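You operate a simulated robot arm through the tools that you are given. There is no shell and no other tool.

You run a simulated two-armed robot. Do the job below in one go: nothing can be reset, and whatever is moved stays where it is left.

Task
Test the red button: start the machine, hit it, free it and reset.
Fine: it ends on READY; leave the dials and the black button.
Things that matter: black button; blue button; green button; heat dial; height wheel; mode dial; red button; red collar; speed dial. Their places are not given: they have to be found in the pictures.

It is judged by the outcome, as a careful person would: the job done as asked, and still so three seconds after it is handed in. It fails if anything else is knocked over, pushed out of place, dropped, spilled or broken.

Robot
Two 7-joint arms with two-finger grippers on one trunk that stands fixed in place. Base frame: the origin is at the foot of the trunk, x ahead of it, y to its left, z up. Units: m, rad, N and s.
The left shoulder is at [0.024, 0.158, 1.357], the right one opposite. With the tool pointing down near the work surface each hand reaches from about 0.24 to 0.72 m from the base axis, measured 20 degrees to its own side. Payload 2.45 kg a hand.
The TCP of each hand is the grasp point between the finger pads, 0.026 m short of the fingertips. In the tool frame z runs along the fingers and y along their closing line. Largest opening 0.096 m; the body of the gripper starts 0.069 m behind the TCP.
Orientation is told as [roll, pitch, yaw] about the base's x, y, z axes, in that order, counted from this pose: with the fingers straight down and closing along the base's y, the tool's x points along the base's -x, its y along +y and its z along -z.

Tools
- The arms move only by the tool servo_tool. It takes "left_plan", "right_plan" or both (then of equal length, played together; a hand with none holds still); each is a list of rows, each a list of 2 entries, a list of its own where there are three numbers: the shift along the tool's x, y, z in m, then the turn, a rotation vector about the tool's x, y, z in rad. In form: [[[dx, dy, dz], [rx, ry, rz]], ...]. A call has 1 to 20 rows; each row shifts and turns the commanded pose from where the row before left it, along the tool's axes as they then stand. "left_fingers" and "right_fingers" are, for a hand that has rows, the opening, from 0 (shut) to 1 (fully open), set as the call begins (left out, the last holds). Each row takes 0.2 s and may step no farther than 0.05 m and 0.15 rad from the row before; otherwise, or with a gripper value out of range, the whole call is refused. Where a pose cannot be reached the arm comes as near as it can. A force on the tool above 80 N (or 10 N above the force at the start of the call, whichever is more), or a blocked arm, ends the call early, and 0.2 s more pass. The fingers move at their own pace and stop on an object; they squeeze with about 28 N. The grip force told is the motor's: it shows also when the fingers shut on nothing. Time passes only in rows, and 0.2 s behind the last, so rows that do not move let the fingers close. The reply holds the time, the measured pose of the TCP, the force on the tool along the base axes, the opening and the grip force, in the units named above and with some noise, with the torque about the TCP (base axes, N m) and any sound that the robot's microphone picked up.
- Cameras (640 x 400 px; columns grow to the right, rows downward): "scene" is now at [0.0529, -0.0409, 1.8284]; the picture's right is [-0.46, -0.89, -0.00], its down [-0.69, 0.36, -0.63] and it looks along [0.56, -0.29, -0.78] (base axes); focal length 335 px, centre (320, 200). "left" rides on the left gripper at [0.082, -0.003, -0.098] in its tool frame; the picture's right is [0.04, 1.00, 0.00], its down [-0.73, 0.03, -0.68] and it looks along [-0.68, 0.03, 0.73] (tool axes); focal length 256 px, centre (320, 200). "right" rides on the right gripper at [0.082, 0.003, -0.098] in its tool frame; the picture's right is [-0.04, 1.00, 0.00], its down [-0.73, -0.03, -0.68] and it looks along [-0.68, -0.03, 0.73] (tool axes); focal length 256 px, centre (320, 200).
- snapshot(camera): a new picture of that camera. No time passes.
- move_column(by): slides the trunk up (or, below 0, down) by that many m; the arms and the scene camera ride with it, the base frame stays. It gives what a move gives, with no picture.
- pan_tilt(pan, tilt): turns the head with the scene camera to pan (to the left, within 2.094 rad either way) and tilt (down, from -0.506 to 1.204), counted from straight ahead of the robot. It gives what a move gives.
- measure_at(camera, pixels): there is no depth. For up to 12 entries [column, row, z] of the newest picture of that camera ("zoom" is the newest enlarged one), the place [x, y] in the base frame at which the ray of that pixel passes the height z, good to about 0.002 m. No time passes.
- close_up(camera, box): a new picture of the part [left, top, right, bottom] of that camera's present view, enlarged. No time passes.
- finish_job(): hands the job in; it is judged then, once.

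Open the grippers and draw the arms clear of the work before you hand the job in, unless the task says otherwise.

The tools are called after "Request:" as a command line: name --argument value ..., lists and objects as JSON in quotes. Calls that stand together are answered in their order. servo_tool: Moves the arms, as the interface text tells. Its arguments: {"type":"object","properties":{"left_plan":{"type":"array","items":{"type":"array"}},"left_fingers":{"type":"number"},"right_plan":{"type":"array","items":{"type":"array"}},"right_fingers":{"type":"number"}},"required":[]} The other tools are called the same way: move_column (by) slides the trunk up or down; pan_tilt (pan, tilt) turns the head that bears the scene camera; snapshot (camera) takes a picture; measure_at (camera, pixels) gives the place at which the rays of pixels pass given heights; close_up (camera, box) takes an enlarged picture of a part of a camera's view; finish_job () hands the job in.

At the start:

```text
time_s: 0.0
left_tool_pos: [0.4497, -0.0546, 1.3628]
left_ee_rot: [0.001, -0.001, 0.001]
left_force: [0.2, 0.3, 0.1]
left_torque: [0.0, 0.0, 0.02]
left_opening: 0.0961
left_gripper_force: 0.1
right_tool_pos: [0.2682, -0.3656, 1.3298]
right_ee_rot: [0.002, 0.0, 0.001]
right_force: [0.2, -0.6, 0.2]
right_torque: [0.03, 0.04, 0.03]
right_opening: 0.0959
right_gripper_force: 0.0
trunk travel left (down, up): [-0.525, 0.042]
head pan, tilt: [-0.476, 0.89]
```

scene: 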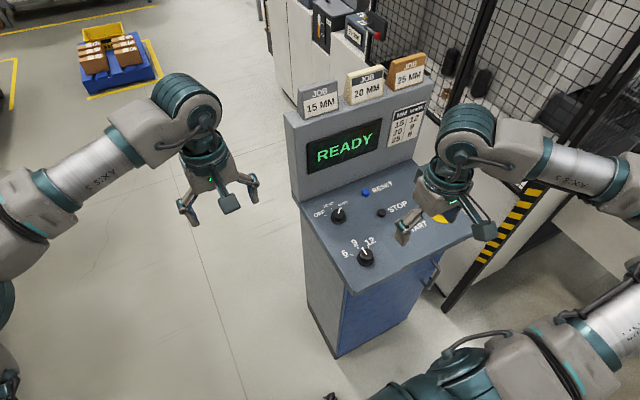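
right: 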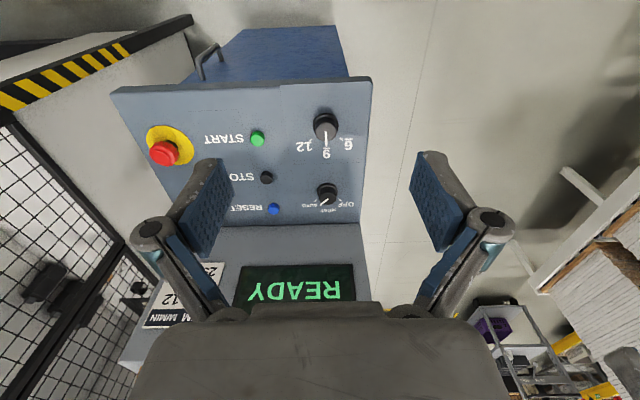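
left: 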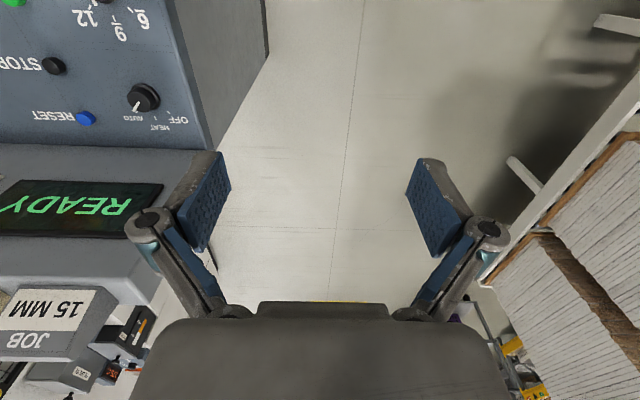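

The right-hand camera shows the panel: red button on a yellow collar at (164,152), green (257,138), black (267,177), blue (273,209). I'll look closer at each from both cameras.

Request:
close_up --camera "right" --box '[110, 80, 380, 250]'

Request:
close_up --camera "scene" --box '[280, 40, 520, 290]'

```text
2.35 times, centred on (245, 165) of right
```

zoom: 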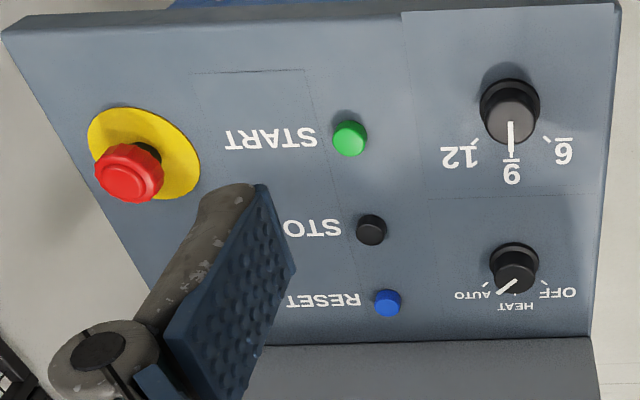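

```text
1.60 times, centred on (400, 165) of scene
```

zoom: 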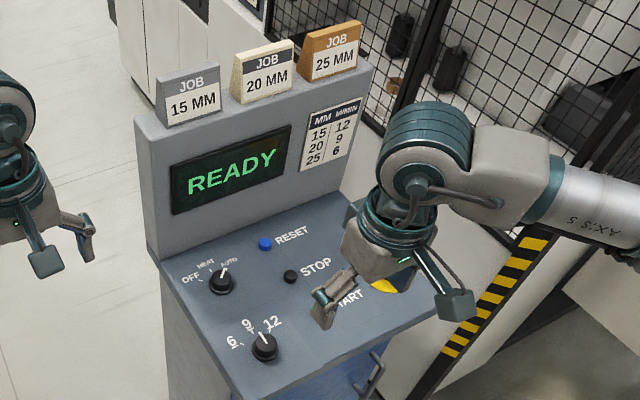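

To find the panel's height, I'll intersect rays for the blue and black buttons and the dials from both cameras.

Request:
measure_at --camera "right" --pixels '[[273.7, 208.5, 0.9], [273.7, 208.5, 1.0], [273.7, 208.5, 1.1], [266.9, 177.4, 0.9], [266.9, 177.4, 1.0], [266.9, 177.4, 1.1], [326, 128, 0.9], [326, 128, 1.0], [326, 128, 1.1]]'

Request:
measure_at --camera "scene" --pixels '[[365.6, 192.5, 0.9], [365.6, 192.5, 1.0], [365.6, 192.5, 1.1], [381.9, 212.5, 0.9], [381.9, 212.5, 1.0], [381.9, 212.5, 1.1], [365, 256, 0.9], [365, 256, 1.0], [365, 256, 1.1]]'

```text
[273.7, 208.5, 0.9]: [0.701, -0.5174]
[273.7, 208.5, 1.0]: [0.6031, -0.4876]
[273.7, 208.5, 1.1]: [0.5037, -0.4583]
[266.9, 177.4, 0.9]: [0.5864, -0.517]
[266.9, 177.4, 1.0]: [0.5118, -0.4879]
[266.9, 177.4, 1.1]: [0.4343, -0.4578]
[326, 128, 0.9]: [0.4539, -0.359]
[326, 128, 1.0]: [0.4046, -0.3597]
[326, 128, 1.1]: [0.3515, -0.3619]
```

```text
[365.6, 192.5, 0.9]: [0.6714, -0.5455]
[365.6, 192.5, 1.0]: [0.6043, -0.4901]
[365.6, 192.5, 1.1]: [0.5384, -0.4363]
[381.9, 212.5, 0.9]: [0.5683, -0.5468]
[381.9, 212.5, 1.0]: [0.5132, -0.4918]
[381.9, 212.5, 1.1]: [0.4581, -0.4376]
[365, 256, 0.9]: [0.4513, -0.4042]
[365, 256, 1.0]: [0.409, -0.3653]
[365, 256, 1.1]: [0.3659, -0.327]
```

Blue is at about (0.603,-0.488), black at (0.511,-0.488), both near z≈1.005. Now I'll measure red and green, and take a close look at the red button.

Request:
measure_at --camera "right" --pixels '[[164.3, 153.2, 1.0], [164.3, 153.2, 1.03], [164.3, 153.2, 1.06], [257.5, 138.5, 1.0], [172, 145, 0.99], [113, 92, 0.99], [372, 78, 0.99], [369, 224, 0.99], [326, 196, 1.0], [326, 196, 1.02]]'

Request:
close_up --camera "right" --box '[130, 110, 210, 180]'

Request:
close_up --camera "scene" --box '[380, 80, 440, 150]'

```text
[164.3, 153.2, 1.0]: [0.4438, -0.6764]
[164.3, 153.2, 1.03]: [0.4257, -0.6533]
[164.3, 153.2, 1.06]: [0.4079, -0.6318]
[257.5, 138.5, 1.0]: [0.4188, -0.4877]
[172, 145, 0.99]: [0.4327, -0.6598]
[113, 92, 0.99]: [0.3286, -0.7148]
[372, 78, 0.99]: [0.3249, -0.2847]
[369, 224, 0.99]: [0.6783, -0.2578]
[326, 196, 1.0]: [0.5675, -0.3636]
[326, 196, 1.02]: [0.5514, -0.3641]
```

```text
5.71 times, centred on (170, 145) of right
```

zoom: 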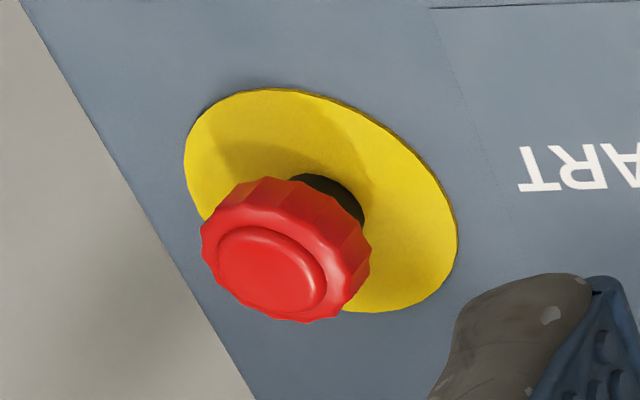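

```text
5.71 times, centred on (410, 115) of scene
```

zoom: 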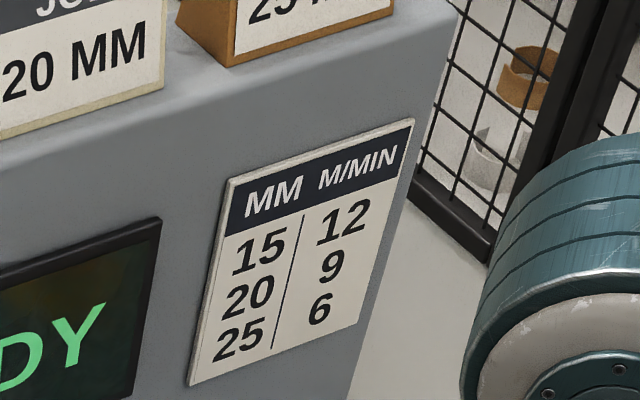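

The red button has a knurled collar around a centre cap (zoom (285,250)), so freeing it is likely done by twisting the collar. I'll move the right hand out over that side for a better view, which also clears the scene camera's view.

Request:
servo_tool --right_plan '[[[-0.004, -0.038, 0.01], [0, 0, 0]], [[-0.004, -0.038, 0.01], [0, 0, 0]], [[-0.004, -0.038, 0.01], [0, 0, 0]], [[-0.004, -0.038, 0.01], [0, 0, 0]], [[-0.004, -0.038, 0.01], [0, 0, 0]], [[-0.004, -0.038, 0.01], [0, 0, 0]], [[-0.004, -0.038, 0.01], [0, 0, 0]]]'

Request:
snapshot --camera "right"

Request:
snapshot --camera "scene"

```text
time_s: 1.6
left_tool_pos: [0.4475, -0.0549, 1.3645]
left_ee_rot: [0.001, -0.001, 0.001]
left_force: [-0.6, -0.1, 0.2]
left_torque: [0.01, -0.01, 0.03]
left_opening: 0.096
left_gripper_force: 0.0
right_tool_pos: [0.2875, -0.5671, 1.2768]
right_ee_rot: [0.0, 0.0, -0.001]
right_force: [0.4, -1.0, 0.5]
right_torque: [-0.01, 0.0, 0.01]
right_opening: 0.0959
right_gripper_force: 0.1
right hand out of reach, approached as far as the arm can: row 6, 7
trunk travel left (down, up): [-0.525, 0.042]
head pan, tilt: [-0.476, 0.89]
```

```text
taken
```

right: 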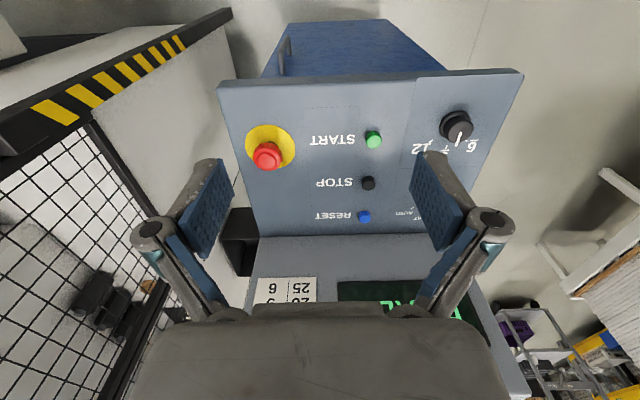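

```text
taken
```

scene: 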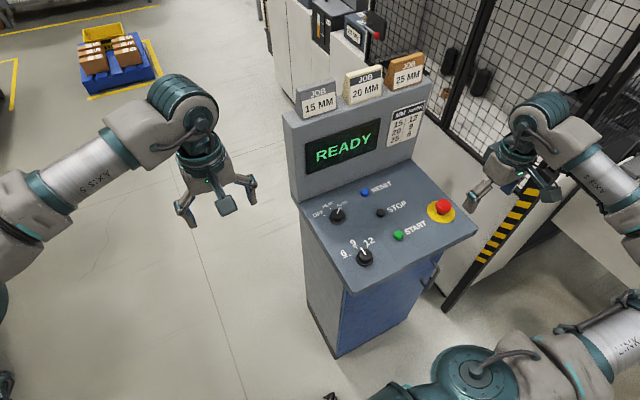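

Now red, green, black and blue are all visible in both cameras. I'll enlarge both views to triangulate.

Request:
close_up --camera "scene" --box '[340, 170, 500, 270]'

Request:
measure_at --camera "zoom" --pixels '[[100, 90, 1.0]]'

Request:
close_up --camera "right" --box '[220, 100, 412, 220]'

```text
4.00 times, centred on (420, 220) of scene
```

zoom: 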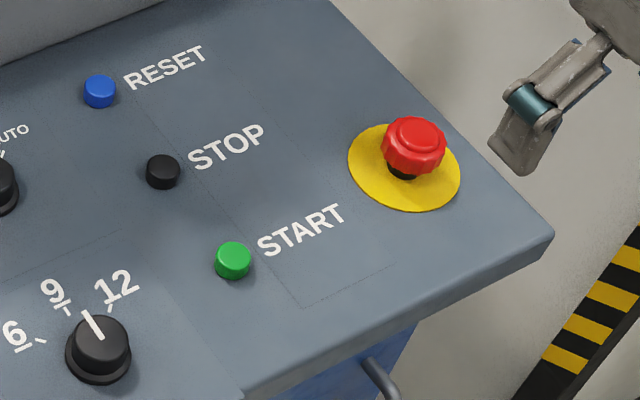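

```text
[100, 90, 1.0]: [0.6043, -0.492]
```

```text
3.33 times, centred on (316, 160) of right
```

zoom: 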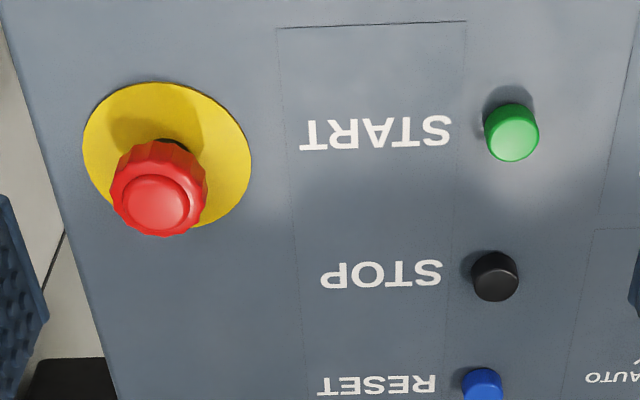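

Measuring plate centre, red cap and green cap in both views at several heights.

Request:
measure_at --camera "zoom" --pixels '[[167, 154, 0.98], [167, 154, 1.0], [157, 200, 1.02], [157, 200, 1.04], [157, 200, 1.06], [513, 140, 0.99], [513, 140, 1.01], [497, 281, 1.0], [497, 281, 1.02], [484, 385, 1.0], [106, 399, 0.99], [15, 50, 0.99]]'

Request:
measure_at --camera "scene" --pixels '[[441, 212, 0.98], [441, 212, 1.0], [443.5, 203.5, 1.02], [443.5, 203.5, 1.04], [443.5, 203.5, 1.06], [398.2, 232.8, 0.99], [398.2, 232.8, 1.01], [380.5, 211, 1.0], [380.5, 211, 1.02], [477, 228, 0.98]]'

```text
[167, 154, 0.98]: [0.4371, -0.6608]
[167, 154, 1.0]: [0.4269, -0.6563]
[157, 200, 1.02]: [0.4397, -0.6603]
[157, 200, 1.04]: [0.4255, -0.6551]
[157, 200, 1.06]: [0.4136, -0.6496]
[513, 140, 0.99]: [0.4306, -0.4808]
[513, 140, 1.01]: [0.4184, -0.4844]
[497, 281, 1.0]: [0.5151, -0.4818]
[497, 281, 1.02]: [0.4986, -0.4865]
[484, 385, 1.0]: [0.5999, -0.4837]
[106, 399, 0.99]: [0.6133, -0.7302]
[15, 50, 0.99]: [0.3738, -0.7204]
```

```text
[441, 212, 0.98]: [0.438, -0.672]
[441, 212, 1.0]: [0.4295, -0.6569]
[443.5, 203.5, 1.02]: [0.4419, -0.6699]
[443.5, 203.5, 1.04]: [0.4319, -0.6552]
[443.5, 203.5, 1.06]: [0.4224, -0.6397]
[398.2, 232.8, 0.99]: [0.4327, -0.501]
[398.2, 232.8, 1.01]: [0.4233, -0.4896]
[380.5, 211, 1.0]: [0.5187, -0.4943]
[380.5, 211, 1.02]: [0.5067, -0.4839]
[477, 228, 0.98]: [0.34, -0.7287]
```

Estimates: plate at z≈0.998 centred (0.428,-0.657), red cap top z≈1.04, green cap (0.418,-0.486) top z≈1.015, blue (0.60,-0.486). I'll move the right hand, fingers shut, to above the green button, staying well high first.

Request:
servo_tool --right_plan '[[[-0.026, 0.016, 0.02], [0, 0, 0]], [[-0.026, 0.016, 0.02], [0, 0, 0]], [[-0.026, 0.016, 0.02], [0, 0, 0]], [[-0.026, 0.016, 0.02], [0, 0, 0]], [[-0.026, 0.016, 0.02], [0, 0, 0]], [[0, 0, 0], [0, 0, 0]]]' --right_fingers 0

```text
time_s: 3.0
left_tool_pos: [0.4465, -0.051, 1.3645]
left_ee_rot: [-0.003, -0.001, -0.002]
left_force: [0.3, -0.1, 0.3]
left_torque: [0.01, 0.04, -0.06]
left_opening: 0.0962
left_gripper_force: 0.0
right_tool_pos: [0.4177, -0.4824, 1.1792]
right_ee_rot: [-0.001, -0.001, 0.001]
right_force: [0.5, 0.2, 0.1]
right_torque: [0.01, -0.03, -0.03]
right_opening: 0.0001
right_gripper_force: 27.9
trunk travel left (down, up): [-0.525, 0.042]
head pan, tilt: [-0.476, 0.89]
```

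The hand is at (0.418,-0.482,1.179), shut. I'll correct y slightly, lower to TCP z≈1.06 and look.

Request:
servo_tool --right_plan '[[[0, -0.004, 0.04], [0, 0, 0]], [[0, 0, 0.04], [0, 0, 0]], [[0, 0, 0.035], [0, 0, 0]], [[0, 0, 0], [0, 0, 0]]]'

Request:
close_up --camera "scene" --box '[340, 170, 500, 270]'

Request:
snapshot --camera "right"

```text
time_s: 4.0
left_tool_pos: [0.4484, -0.0526, 1.3641]
left_ee_rot: [-0.002, -0.002, -0.001]
left_force: [0.5, 0.2, -0.2]
left_torque: [0.02, 0.02, -0.02]
left_opening: 0.0963
left_gripper_force: 0.0
right_tool_pos: [0.4181, -0.4872, 1.062]
right_ee_rot: [-0.003, -0.002, -0.001]
right_force: [0.5, -0.8, 0.1]
right_torque: [0.0, 0.01, 0.01]
right_opening: 0.0001
right_gripper_force: 28.0
trunk travel left (down, up): [-0.525, 0.042]
head pan, tilt: [-0.476, 0.89]
```

```text
4.00 times, centred on (420, 220) of scene
```

zoom: 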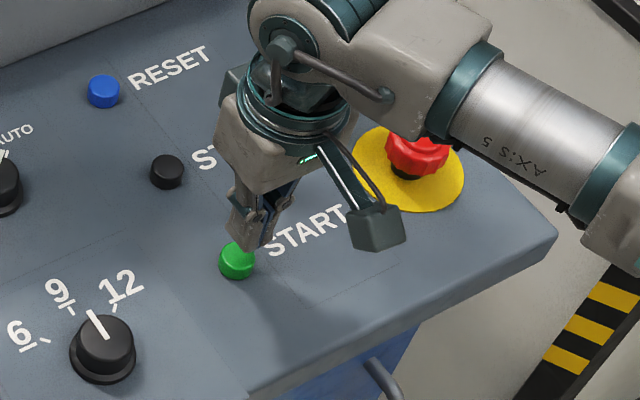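

```text
taken
```

right: 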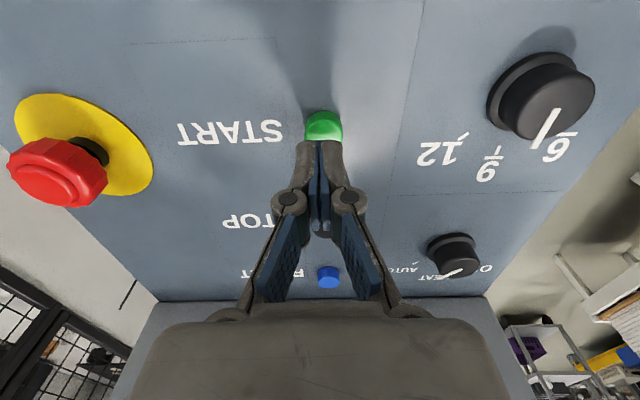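

The tips (right image ~(320,145)) are just above the green cap at (323,125). I'll check the cap's place from this close view before pressing.

Request:
measure_at --camera "right" --pixels '[[323, 113, 1.0], [323, 122, 1.015], [323, 130, 1.015], [329, 270, 1.015], [57, 183, 1.038]]'

Request:
close_up --camera "right" --box '[280, 90, 376, 150]'

```text
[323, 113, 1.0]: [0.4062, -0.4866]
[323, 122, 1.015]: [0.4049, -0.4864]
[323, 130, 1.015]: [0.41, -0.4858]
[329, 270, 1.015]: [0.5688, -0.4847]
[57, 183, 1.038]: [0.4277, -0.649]
```

```text
6.67 times, centred on (328, 120) of right
```

zoom: 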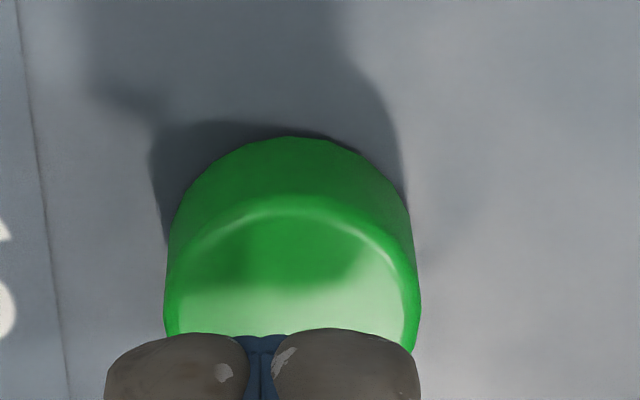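

The green cap is about 24 mm wide centred near (0.416,-0.486), right under the tips. I'll press down in small steps.

Request:
servo_tool --right_plan '[[[0.001, 0, 0.01], [0, 0, 0]], [[0, 0, 0.006], [0, 0, 0]], [[0, 0, 0.004], [0, 0, 0]], [[0, 0, 0.002], [0, 0, 0]]]'

Request:
close_up --camera "scene" --box '[290, 110, 450, 210]'

```text
time_s: 5.0
left_tool_pos: [0.4486, -0.0528, 1.3635]
left_ee_rot: [-0.003, -0.002, 0.001]
left_force: [-0.4, 0.5, 0.5]
left_torque: [0.0, 0.04, 0.01]
left_opening: 0.0958
left_gripper_force: 0.0
right_tool_pos: [0.4169, -0.488, 1.0414]
right_ee_rot: [0.001, 0.0, -0.001]
right_force: [0.6, -0.2, -0.8]
right_torque: [0.01, 0.01, -0.05]
right_opening: 0.0001
right_gripper_force: 28.3
trunk travel left (down, up): [-0.525, 0.042]
head pan, tilt: [-0.476, 0.89]
```

```text
4.00 times, centred on (370, 160) of scene
```

zoom: 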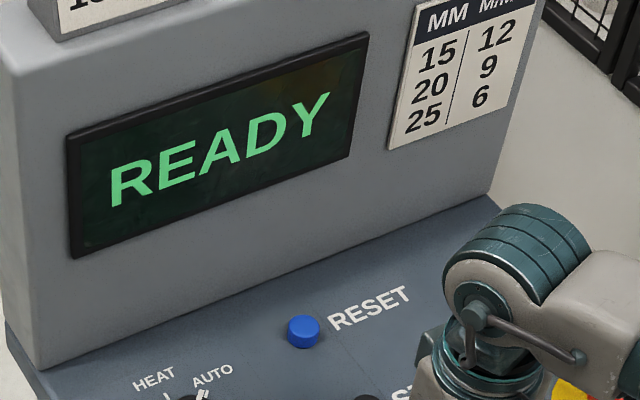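

No contact yet (force about 0, z 1.041). Continuing down a few millimetres at a time.

Request:
servo_tool --right_plan '[[[0, 0, 0.002], [0, 0, 0]], [[0, 0, 0.002], [0, 0, 0]]]'

Request:
close_up --camera "scene" --box '[290, 110, 450, 210]'

```text
time_s: 5.6
left_tool_pos: [0.4476, -0.053, 1.3646]
left_ee_rot: [0.0, -0.003, 0.001]
left_force: [0.1, -0.2, 0.3]
left_torque: [0.0, 0.0, -0.01]
left_opening: 0.0962
left_gripper_force: 0.0
right_tool_pos: [0.4167, -0.4881, 1.038]
right_ee_rot: [-0.003, -0.002, -0.001]
right_force: [0.3, -0.5, 1.0]
right_torque: [-0.02, -0.02, -0.04]
right_opening: 0.0003
right_gripper_force: 28.4
trunk travel left (down, up): [-0.525, 0.042]
head pan, tilt: [-0.476, 0.89]
```

```text
4.00 times, centred on (370, 160) of scene
```

zoom: 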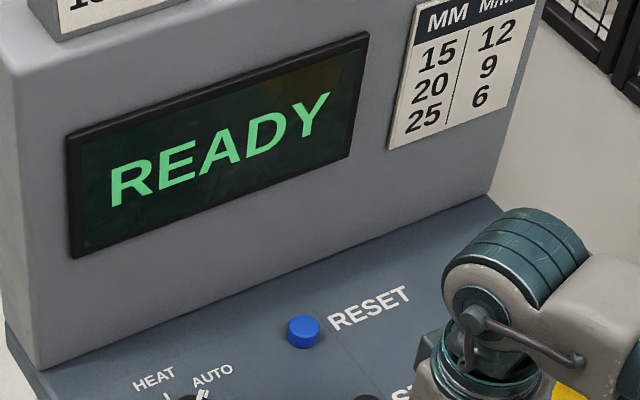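

Still free of contact or only just touching. Two more small steps.

Request:
servo_tool --right_plan '[[[0, 0, 0.002], [0, 0, 0]], [[0, 0, 0.002], [0, 0, 0]]]'

Request:
close_up --camera "right" --box '[240, 80, 400, 180]'

Request:
close_up --camera "scene" --box '[290, 110, 450, 270]'

```text
time_s: 6.2
left_tool_pos: [0.4476, -0.0533, 1.3647]
left_ee_rot: [-0.002, -0.003, -0.001]
left_force: [0.0, 0.6, -0.2]
left_torque: [-0.01, -0.02, -0.05]
left_opening: 0.0961
left_gripper_force: 0.0
right_tool_pos: [0.4173, -0.4889, 1.0336]
right_ee_rot: [-0.002, -0.003, 0.0]
right_force: [0.3, -1.5, 4.4]
right_torque: [-0.05, -0.03, 0.0]
right_opening: 0.0058
right_gripper_force: 28.8
trunk travel left (down, up): [-0.525, 0.042]
head pan, tilt: [-0.476, 0.89]
heard: click
```

```text
4.00 times, centred on (320, 130) of right
```

zoom: 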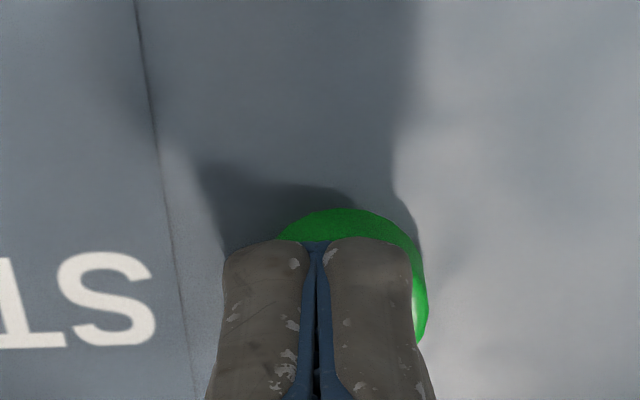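

```text
2.50 times, centred on (370, 190) of scene
```

zoom: 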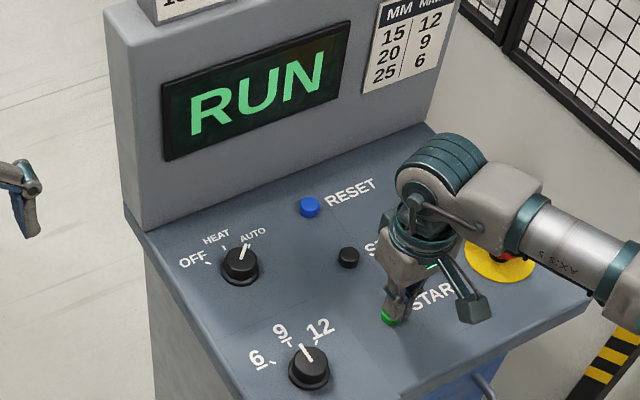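

A click, and the display reads RUN. I'll raise the hand straight up to z≈1.13 and then go over toward the red button.

Request:
servo_tool --right_plan '[[[0, 0, -0.01], [0, 0, 0]], [[0, 0, -0.04], [0, 0, 0]], [[0, 0, -0.045], [0, 0, 0]], [[0, 0, 0], [0, 0, 0]]]'

Request:
servo_tool --right_plan '[[[-0.003, -0.04, 0], [0, 0, 0]], [[-0.003, -0.04, 0], [0, 0, 0]], [[-0.003, -0.04, 0], [0, 0, 0]], [[-0.002, -0.044, 0], [0, 0, 0]], [[0, 0, 0], [0, 0, 0]]]'

Request:
snapshot --camera "right"

Request:
snapshot --camera "scene"

```text
time_s: 7.2
left_tool_pos: [0.4483, -0.0523, 1.3655]
left_ee_rot: [-0.003, -0.001, -0.002]
left_force: [0.0, -0.3, -1.0]
left_torque: [-0.01, -0.03, 0.01]
left_opening: 0.0958
left_gripper_force: 0.1
right_tool_pos: [0.4173, -0.4878, 1.1295]
right_ee_rot: [0.001, -0.002, 0.0]
right_force: [0.6, 0.1, -0.5]
right_torque: [-0.03, 0.0, 0.0]
right_opening: 0.0003
right_gripper_force: 28.6
trunk travel left (down, up): [-0.525, 0.042]
head pan, tilt: [-0.476, 0.89]
```

```text
time_s: 8.4
left_tool_pos: [0.4475, -0.051, 1.3651]
left_ee_rot: [0.0, -0.002, 0.0]
left_force: [0.2, 0.0, -1.1]
left_torque: [0.01, -0.01, -0.01]
left_opening: 0.0959
left_gripper_force: 0.0
right_tool_pos: [0.4213, -0.5479, 1.1294]
right_ee_rot: [-0.002, -0.002, 0.0]
right_force: [-0.7, -0.4, 0.0]
right_torque: [-0.01, 0.02, 0.01]
right_opening: 0.0001
right_gripper_force: 28.5
right hand out of reach, approached as far as the arm can: row 2, 3, 4
trunk travel left (down, up): [-0.525, 0.042]
head pan, tilt: [-0.476, 0.89]
```

```text
taken
```

right: 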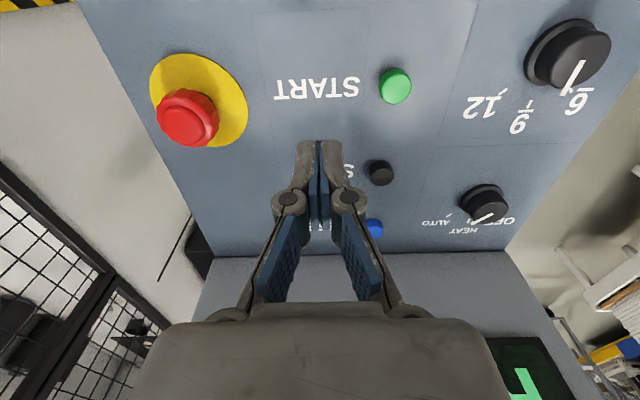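

```text
taken
```

scene: 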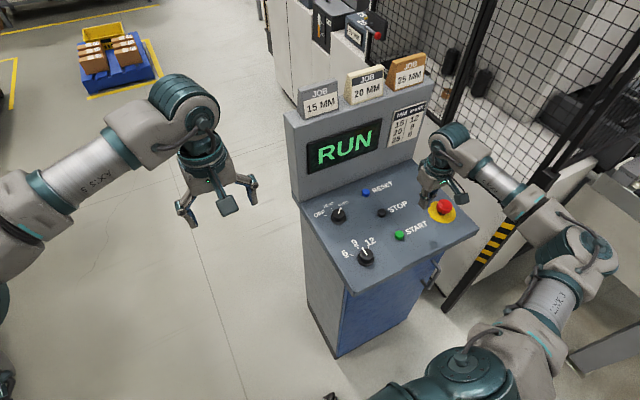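

Out of reach at y≈-0.548 with the yaw held at zero, though the elbow is clearly still bent, so it is likely a wrist/joint limit. I'll turn the hand clockwise (from above) by 0.6 rad, then continue toward the red button.

Request:
servo_tool --right_plan '[[[0, 0, 0], [0, 0, 0.15]], [[0, 0, 0], [0, 0, 0.15]], [[0, 0, 0], [0, 0, 0.15]], [[0, 0, 0], [0, 0, 0.15]], [[0, 0, 0], [0, 0, 0]]]'

Request:
servo_tool --right_plan '[[[-0.0217, -0.0276, 0], [0, 0, 0]], [[-0.0217, -0.0276, 0], [0, 0, 0]], [[-0.0217, -0.0276, 0], [0, 0, 0]], [[0, 0, 0], [0, 0, 0]]]'

```text
time_s: 9.6
left_tool_pos: [0.4468, -0.0528, 1.3638]
left_ee_rot: [-0.002, -0.003, 0.0]
left_force: [0.7, -0.9, 0.4]
left_torque: [0.01, 0.02, 0.0]
left_opening: 0.096
left_gripper_force: 0.0
right_tool_pos: [0.4212, -0.5484, 1.1293]
right_ee_rot: [-0.002, -0.002, -0.601]
right_force: [0.1, -0.4, 0.1]
right_torque: [0.0, 0.0, -0.01]
right_opening: 0.0001
right_gripper_force: 28.1
trunk travel left (down, up): [-0.525, 0.042]
head pan, tilt: [-0.476, 0.89]
```

```text
time_s: 10.6
left_tool_pos: [0.4477, -0.0526, 1.3649]
left_ee_rot: [-0.002, -0.001, 0.002]
left_force: [-0.3, 0.5, 0.1]
left_torque: [-0.01, -0.01, -0.01]
left_opening: 0.096
left_gripper_force: 0.1
right_tool_pos: [0.4273, -0.6537, 1.1294]
right_ee_rot: [0.0, 0.001, -0.6]
right_force: [-0.6, -0.2, -0.2]
right_torque: [0.0, -0.04, 0.01]
right_opening: 0.0
right_gripper_force: 28.3
trunk travel left (down, up): [-0.525, 0.042]
head pan, tilt: [-0.476, 0.89]
```

Reached (0.427,-0.654,1.129). Checking alignment over the red cap from both cameras.

Request:
snapshot --camera "right"

Request:
close_up --camera "scene" --box '[380, 150, 540, 250]'

```text
taken
```

right: 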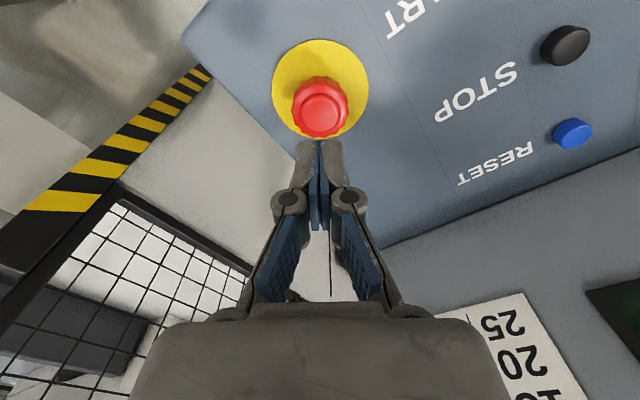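

```text
4.00 times, centred on (460, 200) of scene
```

zoom: 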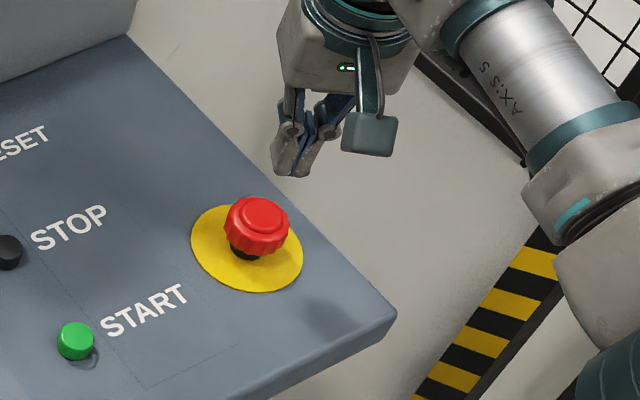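

The cap is at right-image (320,106) and the plate centre near (320,88). Measuring both from this closer view.

Request:
close_up --camera "right" --box '[256, 30, 384, 150]'

Request:
measure_at --camera "right" --pixels '[[320, 106, 1.035], [320, 106, 1.04], [320, 106, 1.045], [320, 88, 0.995], [320, 88, 1.0], [298, 106, 1.04], [342, 106, 1.04]]'

Request:
measure_at --camera "scene" --pixels '[[445.5, 203.5, 1.035], [445.5, 203.5, 1.04], [445.5, 203.5, 1.045], [441.8, 212, 0.995], [441.8, 212, 1.0]]'

```text
3.33 times, centred on (320, 90) of right
```

zoom: 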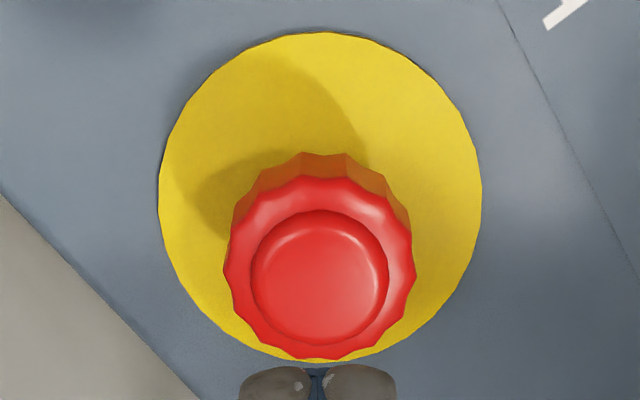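

```text
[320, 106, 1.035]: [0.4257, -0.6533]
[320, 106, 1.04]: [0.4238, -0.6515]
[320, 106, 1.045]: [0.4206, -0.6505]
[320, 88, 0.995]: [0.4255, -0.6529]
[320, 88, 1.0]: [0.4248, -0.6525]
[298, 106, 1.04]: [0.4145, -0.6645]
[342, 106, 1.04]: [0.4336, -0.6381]
```

```text
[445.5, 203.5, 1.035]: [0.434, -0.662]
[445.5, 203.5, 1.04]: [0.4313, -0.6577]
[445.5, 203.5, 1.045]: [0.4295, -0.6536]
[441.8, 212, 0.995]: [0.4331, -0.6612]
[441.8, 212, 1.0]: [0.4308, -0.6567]
```

Both views agree on the axis at about (0.427,-0.654), right under the hand. I'll descend to just above the cap and then press in small steps.

Request:
servo_tool --right_plan '[[[0, 0, 0.03], [0, 0, 0]], [[0, 0, 0.02], [0, 0, 0]], [[0, 0, 0.004], [0, 0, 0]], [[0, 0, 0.003], [0, 0, 0]], [[0, 0, 0.002], [0, 0, 0]]]'

Request:
close_up --camera "right" --box '[240, 50, 400, 150]'

Request:
close_up --camera "scene" --box '[380, 150, 540, 250]'

```text
time_s: 11.8
left_tool_pos: [0.4478, -0.0532, 1.3635]
left_ee_rot: [-0.001, 0.0, -0.001]
left_force: [-0.6, 0.0, -0.3]
left_torque: [-0.02, 0.01, -0.01]
left_opening: 0.0962
left_gripper_force: 0.1
right_tool_pos: [0.428, -0.6549, 1.0703]
right_ee_rot: [0.001, 0.001, -0.6]
right_force: [0.8, -0.1, 0.1]
right_torque: [0.01, 0.0, 0.01]
right_opening: 0.0
right_gripper_force: 28.6
trunk travel left (down, up): [-0.525, 0.042]
head pan, tilt: [-0.476, 0.89]
```

```text
4.00 times, centred on (320, 100) of right
```

zoom: 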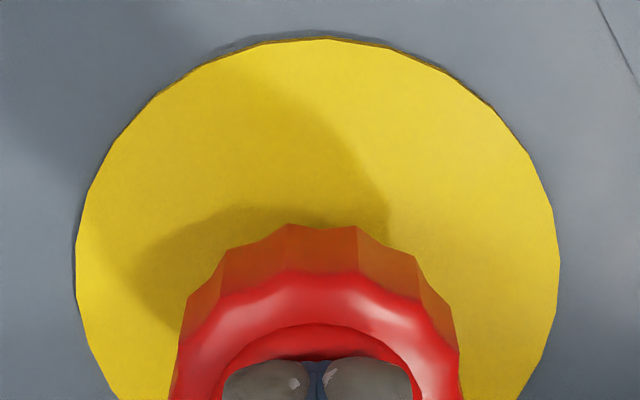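

```text
4.00 times, centred on (460, 200) of scene
```

zoom: 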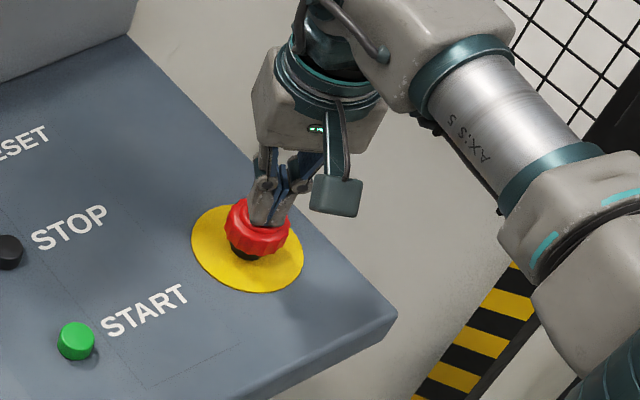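

The tips are centred over the cap and nearly touching. Pressing down in 2 mm steps.

Request:
servo_tool --right_plan '[[[0, 0, 0.002], [0, 0, 0]], [[0, 0, 0.002], [0, 0, 0]], [[0, 0, 0.002], [0, 0, 0]]]'

Request:
close_up --camera "scene" --box '[290, 110, 530, 260]'

```text
time_s: 12.6
left_tool_pos: [0.4473, -0.0513, 1.3644]
left_ee_rot: [-0.001, -0.001, 0.0]
left_force: [-0.3, -0.1, -0.1]
left_torque: [0.0, 0.03, 0.0]
left_opening: 0.0962
left_gripper_force: 0.0
right_tool_pos: [0.4274, -0.6543, 1.065]
right_ee_rot: [-0.001, -0.001, -0.6]
right_force: [-0.3, -0.3, 2.5]
right_torque: [-0.04, 0.0, -0.03]
right_opening: 0.0059
right_gripper_force: 28.2
trunk travel left (down, up): [-0.525, 0.042]
head pan, tilt: [-0.476, 0.89]
```

```text
2.67 times, centred on (410, 185) of scene
```

zoom: 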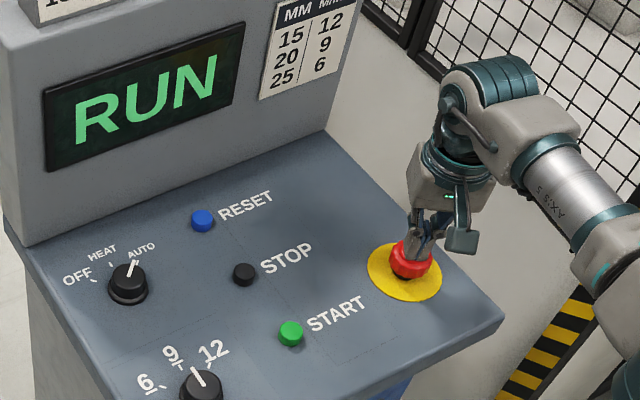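

Contact made (2.5 N), still RUN. Continuing to press.

Request:
servo_tool --right_plan '[[[0, 0, 0.002], [0, 0, 0]], [[0, 0, 0.002], [0, 0, 0]]]'

Request:
close_up --camera "scene" --box '[290, 110, 530, 260]'

```text
time_s: 13.2
left_tool_pos: [0.4487, -0.0532, 1.3634]
left_ee_rot: [0.0, -0.002, 0.0]
left_force: [0.1, 0.2, -0.5]
left_torque: [0.0, -0.04, -0.01]
left_opening: 0.096
left_gripper_force: 0.0
right_tool_pos: [0.4288, -0.6544, 1.0609]
right_ee_rot: [0.001, -0.001, -0.601]
right_force: [0.8, -2.1, 4.9]
right_torque: [-0.04, 0.0, 0.01]
right_opening: 0.006
right_gripper_force: 28.8
trunk travel left (down, up): [-0.525, 0.042]
head pan, tilt: [-0.476, 0.89]
```

```text
2.67 times, centred on (410, 185) of scene
```

zoom: 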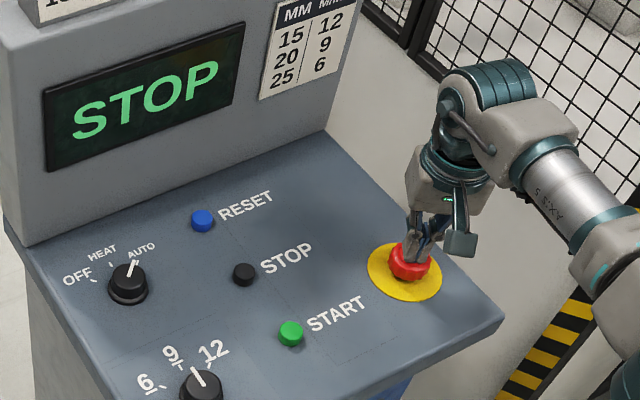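

The display reads STOP, but no click was heard, so it may not be latched. I'll press a little further with force watched.

Request:
servo_tool --right_plan '[[[0, 0, 0.0015], [0, 0, 0]], [[0, 0, 0.0015], [0, 0, 0]]]'

```text
time_s: 13.8
left_tool_pos: [0.4458, -0.0522, 1.3647]
left_ee_rot: [-0.002, -0.002, 0.0]
left_force: [-0.6, 0.4, -0.2]
left_torque: [-0.01, 0.01, 0.02]
left_opening: 0.0961
left_gripper_force: 0.1
right_tool_pos: [0.4283, -0.6538, 1.0572]
right_ee_rot: [0.001, 0.0, -0.6]
right_force: [1.9, -2.0, 6.5]
right_torque: [-0.03, -0.02, 0.01]
right_opening: 0.0062
right_gripper_force: 28.7
trunk travel left (down, up): [-0.525, 0.042]
head pan, tilt: [-0.476, 0.89]
heard: click
```

A click at 6.5 N: latched. I'll lift straight up clear of the cap and look at it.

Request:
servo_tool --right_plan '[[[0, 0, -0.01], [0, 0, 0]], [[0, 0, -0.03], [0, 0, 0]], [[0, 0, -0.03], [0, 0, 0]], [[0, 0, 0], [0, 0, 0]]]'

Request:
close_up --camera "scene" --box '[290, 110, 530, 260]'

Request:
close_up --camera "right" --box '[240, 30, 400, 150]'

```text
time_s: 14.8
left_tool_pos: [0.4484, -0.0518, 1.3632]
left_ee_rot: [-0.002, 0.0, 0.0]
left_force: [-0.8, 0.9, 0.0]
left_torque: [-0.01, -0.01, 0.0]
left_opening: 0.096
left_gripper_force: 0.0
right_tool_pos: [0.4284, -0.6523, 1.127]
right_ee_rot: [0.001, -0.001, -0.601]
right_force: [0.4, -0.7, -0.2]
right_torque: [0.02, 0.01, -0.04]
right_opening: 0.0001
right_gripper_force: 28.3
trunk travel left (down, up): [-0.525, 0.042]
head pan, tilt: [-0.476, 0.89]
```

```text
2.67 times, centred on (410, 185) of scene
```

zoom: 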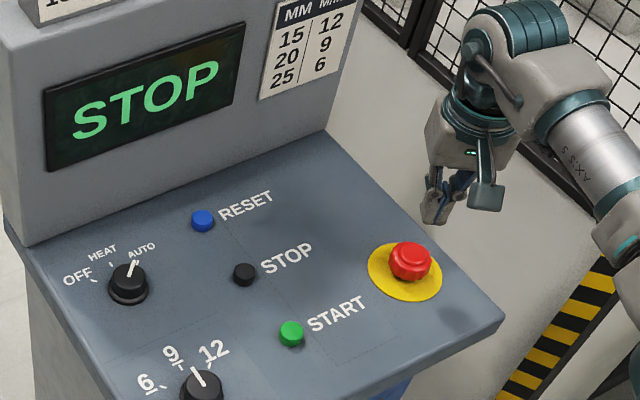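

```text
3.33 times, centred on (320, 90) of right
```

zoom: 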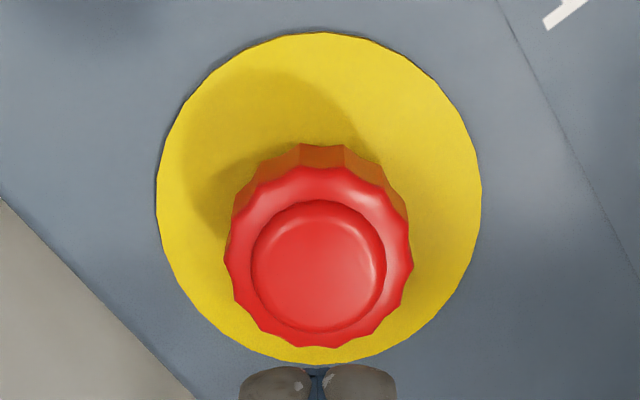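

The button has stayed down (collar closer to plate) and the display holds STOP. Now I'll open the fingers and lower them around the collar, tips to about z≈1.012.

Request:
servo_tool --right_plan '[[[0, 0, 0], [0, 0, 0]], [[0, -0.001, 0], [0, 0, 0]], [[0, 0, 0], [0, 0, 0]], [[0, 0, 0.03], [0, 0, 0]], [[0, 0, 0.03], [0, 0, 0]], [[0, 0, 0.02], [0, 0, 0]], [[0, 0, 0.006], [0, 0, 0]], [[0, 0, 0], [0, 0, 0]]]' --right_fingers 0.8

Request:
snapshot --camera "right"

Request:
close_up --camera "scene" --box '[380, 150, 540, 250]'

```text
time_s: 16.6
left_tool_pos: [0.4475, -0.0519, 1.3645]
left_ee_rot: [-0.002, -0.002, 0.0]
left_force: [0.1, 0.8, -0.3]
left_torque: [-0.02, -0.01, -0.03]
left_opening: 0.0961
left_gripper_force: 0.1
right_tool_pos: [0.4271, -0.6537, 1.0409]
right_ee_rot: [-0.001, -0.001, -0.6]
right_force: [-0.2, -0.6, -0.4]
right_torque: [0.0, 0.0, 0.02]
right_opening: 0.0768
right_gripper_force: 0.1
trunk travel left (down, up): [-0.525, 0.042]
head pan, tilt: [-0.476, 0.89]
```

```text
taken
```

right: 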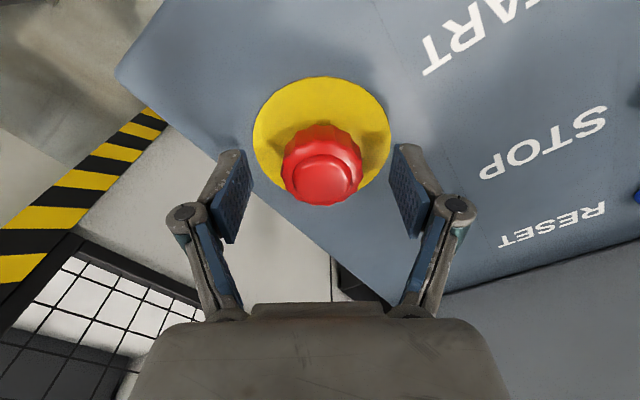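

```text
4.00 times, centred on (460, 200) of scene
```

zoom: 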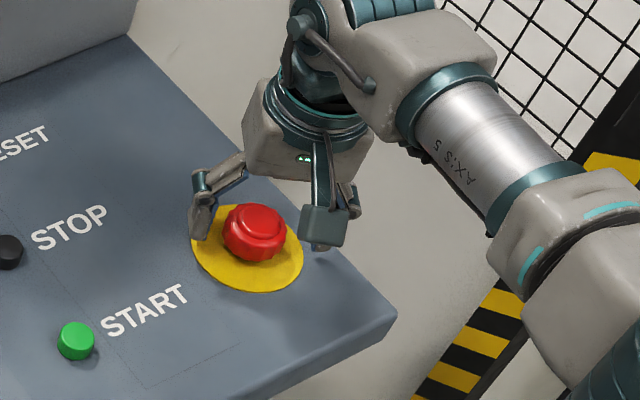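

The collar sits midway between the pads with tips at z≈1.015. Closing on it.

Request:
servo_tool --right_plan '[[[0, 0, 0], [0, 0, 0]], [[0, 0, 0], [0, 0, 0]], [[0, 0, 0], [0, 0, 0]]]' --right_fingers 0

Request:
close_up --camera "right" --box '[220, 60, 420, 240]'

```text
time_s: 17.4
left_tool_pos: [0.4474, -0.052, 1.3637]
left_ee_rot: [-0.002, -0.001, 0.0]
left_force: [-0.7, 0.2, -0.8]
left_torque: [0.0, -0.02, 0.01]
left_opening: 0.096
left_gripper_force: 0.0
right_tool_pos: [0.4282, -0.6544, 1.0416]
right_ee_rot: [0.0, -0.001, -0.598]
right_force: [2.1, 1.9, 1.6]
right_torque: [0.11, -0.21, -0.02]
right_opening: 0.042
right_gripper_force: 44.7
trunk travel left (down, up): [-0.525, 0.042]
head pan, tilt: [-0.476, 0.89]
```

```text
2.22 times, centred on (320, 150) of right
```

zoom: 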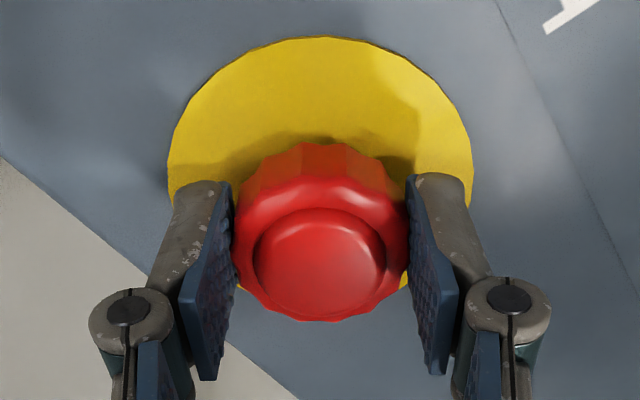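

Gripping the collar at 42 mm width. I'll twist clockwise (the usual release direction) by 0.3 rad and read the torque.

Request:
servo_tool --right_plan '[[[0, 0, 0], [0, 0, 0.1]], [[0, 0, 0], [0, 0, 0.1]], [[0, 0, 0], [0, 0, 0.1]]]'

Request:
close_up --camera "right" --box '[220, 60, 420, 240]'

```text
time_s: 18.2
left_tool_pos: [0.4485, -0.0519, 1.3648]
left_ee_rot: [-0.003, 0.0, 0.003]
left_force: [-0.1, -0.5, -0.6]
left_torque: [-0.04, 0.02, 0.0]
left_opening: 0.0957
left_gripper_force: 0.0
right_tool_pos: [0.429, -0.6524, 1.0425]
right_ee_rot: [0.0, -0.001, -0.901]
right_force: [6.3, 4.7, 1.2]
right_torque: [-0.06, -0.13, 0.02]
right_opening: 0.0419
right_gripper_force: 45.4
trunk travel left (down, up): [-0.525, 0.042]
head pan, tilt: [-0.476, 0.89]
```

```text
2.22 times, centred on (320, 150) of right
```

zoom: 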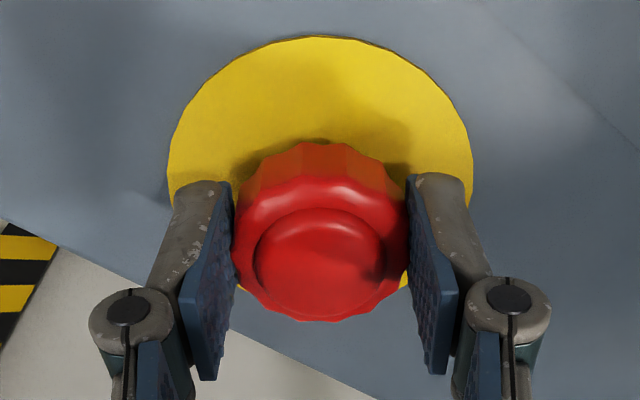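

The collar turns with the hand, with little torque (0.02). Continuing clockwise.

Request:
servo_tool --right_plan '[[[0, 0, 0], [0, 0, 0.1]], [[0, 0, 0], [0, 0, 0.1]], [[0, 0, 0], [0, 0, 0.1]]]'

Request:
close_up --camera "right" --box '[220, 60, 420, 240]'

```text
time_s: 19.0
left_tool_pos: [0.4484, -0.0515, 1.365]
left_ee_rot: [-0.003, 0.002, 0.003]
left_force: [0.5, 0.0, 0.3]
left_torque: [0.07, 0.01, 0.03]
left_opening: 0.0959
left_gripper_force: 0.0
right_tool_pos: [0.4296, -0.6532, 1.042]
right_ee_rot: [0.002, -0.003, -1.201]
right_force: [10.1, 3.5, 4.1]
right_torque: [0.08, -0.19, 0.07]
right_opening: 0.0422
right_gripper_force: 45.2
trunk travel left (down, up): [-0.525, 0.042]
head pan, tilt: [-0.476, 0.89]
```

```text
2.22 times, centred on (320, 150) of right
```

zoom: 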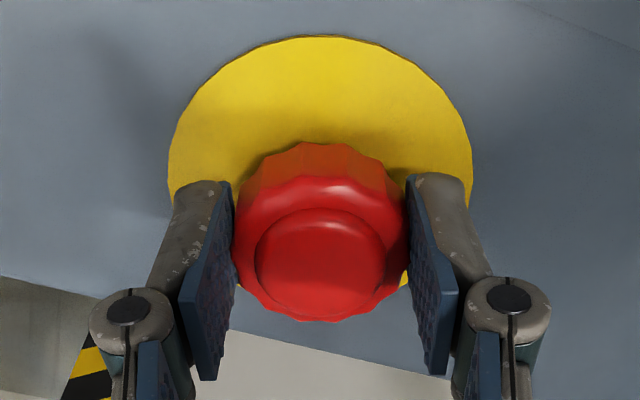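

Twisted 0.6 rad with a side force of 10 N in +x; I'll ease the hand 2 mm that way while continuing the twist.

Request:
servo_tool --right_plan '[[[0, 0.002, 0], [0, 0, 0.05]], [[0, 0, 0], [0, 0, 0.1]], [[0, 0, 0], [0, 0, 0.1]]]'

Request:
close_up --camera "right" --box '[220, 60, 420, 240]'

Request:
close_up --camera "scene" --box '[290, 110, 530, 260]'

```text
time_s: 19.8
left_tool_pos: [0.4475, -0.0517, 1.3638]
left_ee_rot: [-0.004, 0.0, 0.0]
left_force: [-0.2, 0.2, 0.0]
left_torque: [-0.01, -0.05, 0.0]
left_opening: 0.0962
left_gripper_force: 0.0
right_tool_pos: [0.4291, -0.653, 1.0414]
right_ee_rot: [-0.001, -0.004, -1.45]
right_force: [6.9, 4.3, 3.7]
right_torque: [0.14, -0.01, 0.92]
right_opening: 0.0425
right_gripper_force: 44.9
trunk travel left (down, up): [-0.525, 0.042]
head pan, tilt: [-0.476, 0.89]
```

```text
2.22 times, centred on (320, 150) of right
```

zoom: 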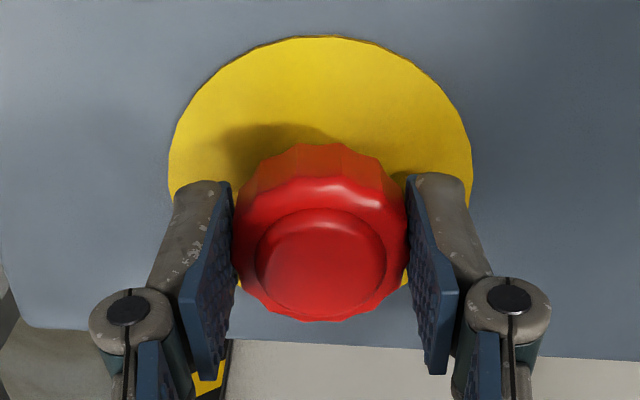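

```text
2.67 times, centred on (410, 185) of scene
```

zoom: 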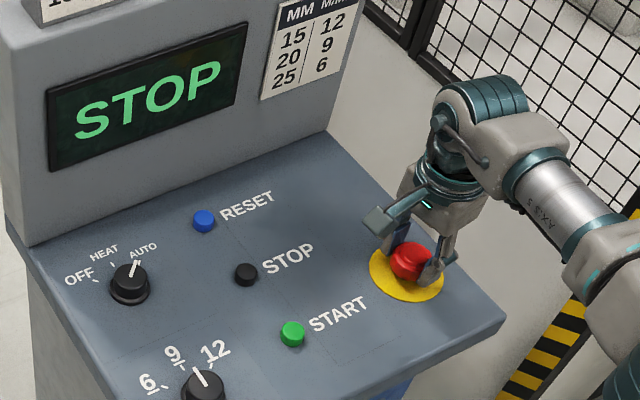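

Torque has risen to 0.92 N m at 0.85 rad of twist, so it's at a stop; display is still STOP. I'll open the fingers and lift to see whether the collar has popped up.

Request:
servo_tool --right_plan '[[[0, 0, 0], [0, 0, 0]], [[0, 0, 0], [0, 0, 0]], [[0, 0, 0], [0, 0, 0]]]' --right_fingers 0.8

Request:
snapshot --camera "right"

Request:
close_up --camera "scene" --box '[380, 150, 540, 250]'

```text
time_s: 20.6
left_tool_pos: [0.4491, -0.0509, 1.3634]
left_ee_rot: [-0.001, 0.0, 0.003]
left_force: [-0.9, 0.2, -0.4]
left_torque: [-0.02, 0.02, -0.01]
left_opening: 0.0958
left_gripper_force: 0.0
right_tool_pos: [0.4292, -0.6532, 1.0421]
right_ee_rot: [0.0, -0.002, -1.45]
right_force: [0.2, -0.2, -0.3]
right_torque: [-0.01, 0.0, -0.01]
right_opening: 0.0769
right_gripper_force: 0.0
trunk travel left (down, up): [-0.525, 0.042]
head pan, tilt: [-0.476, 0.89]
```

```text
taken
```

right: 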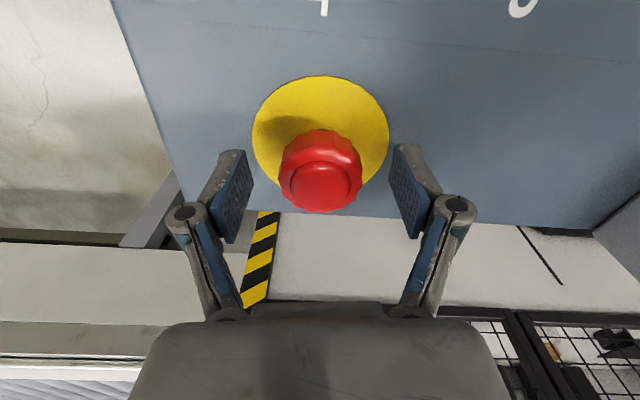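

```text
4.00 times, centred on (460, 200) of scene
```

zoom: 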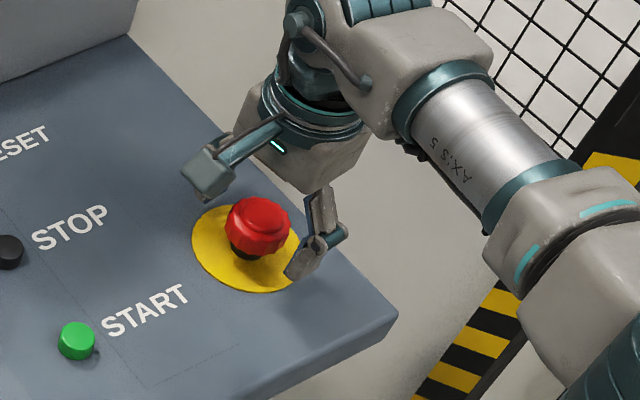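

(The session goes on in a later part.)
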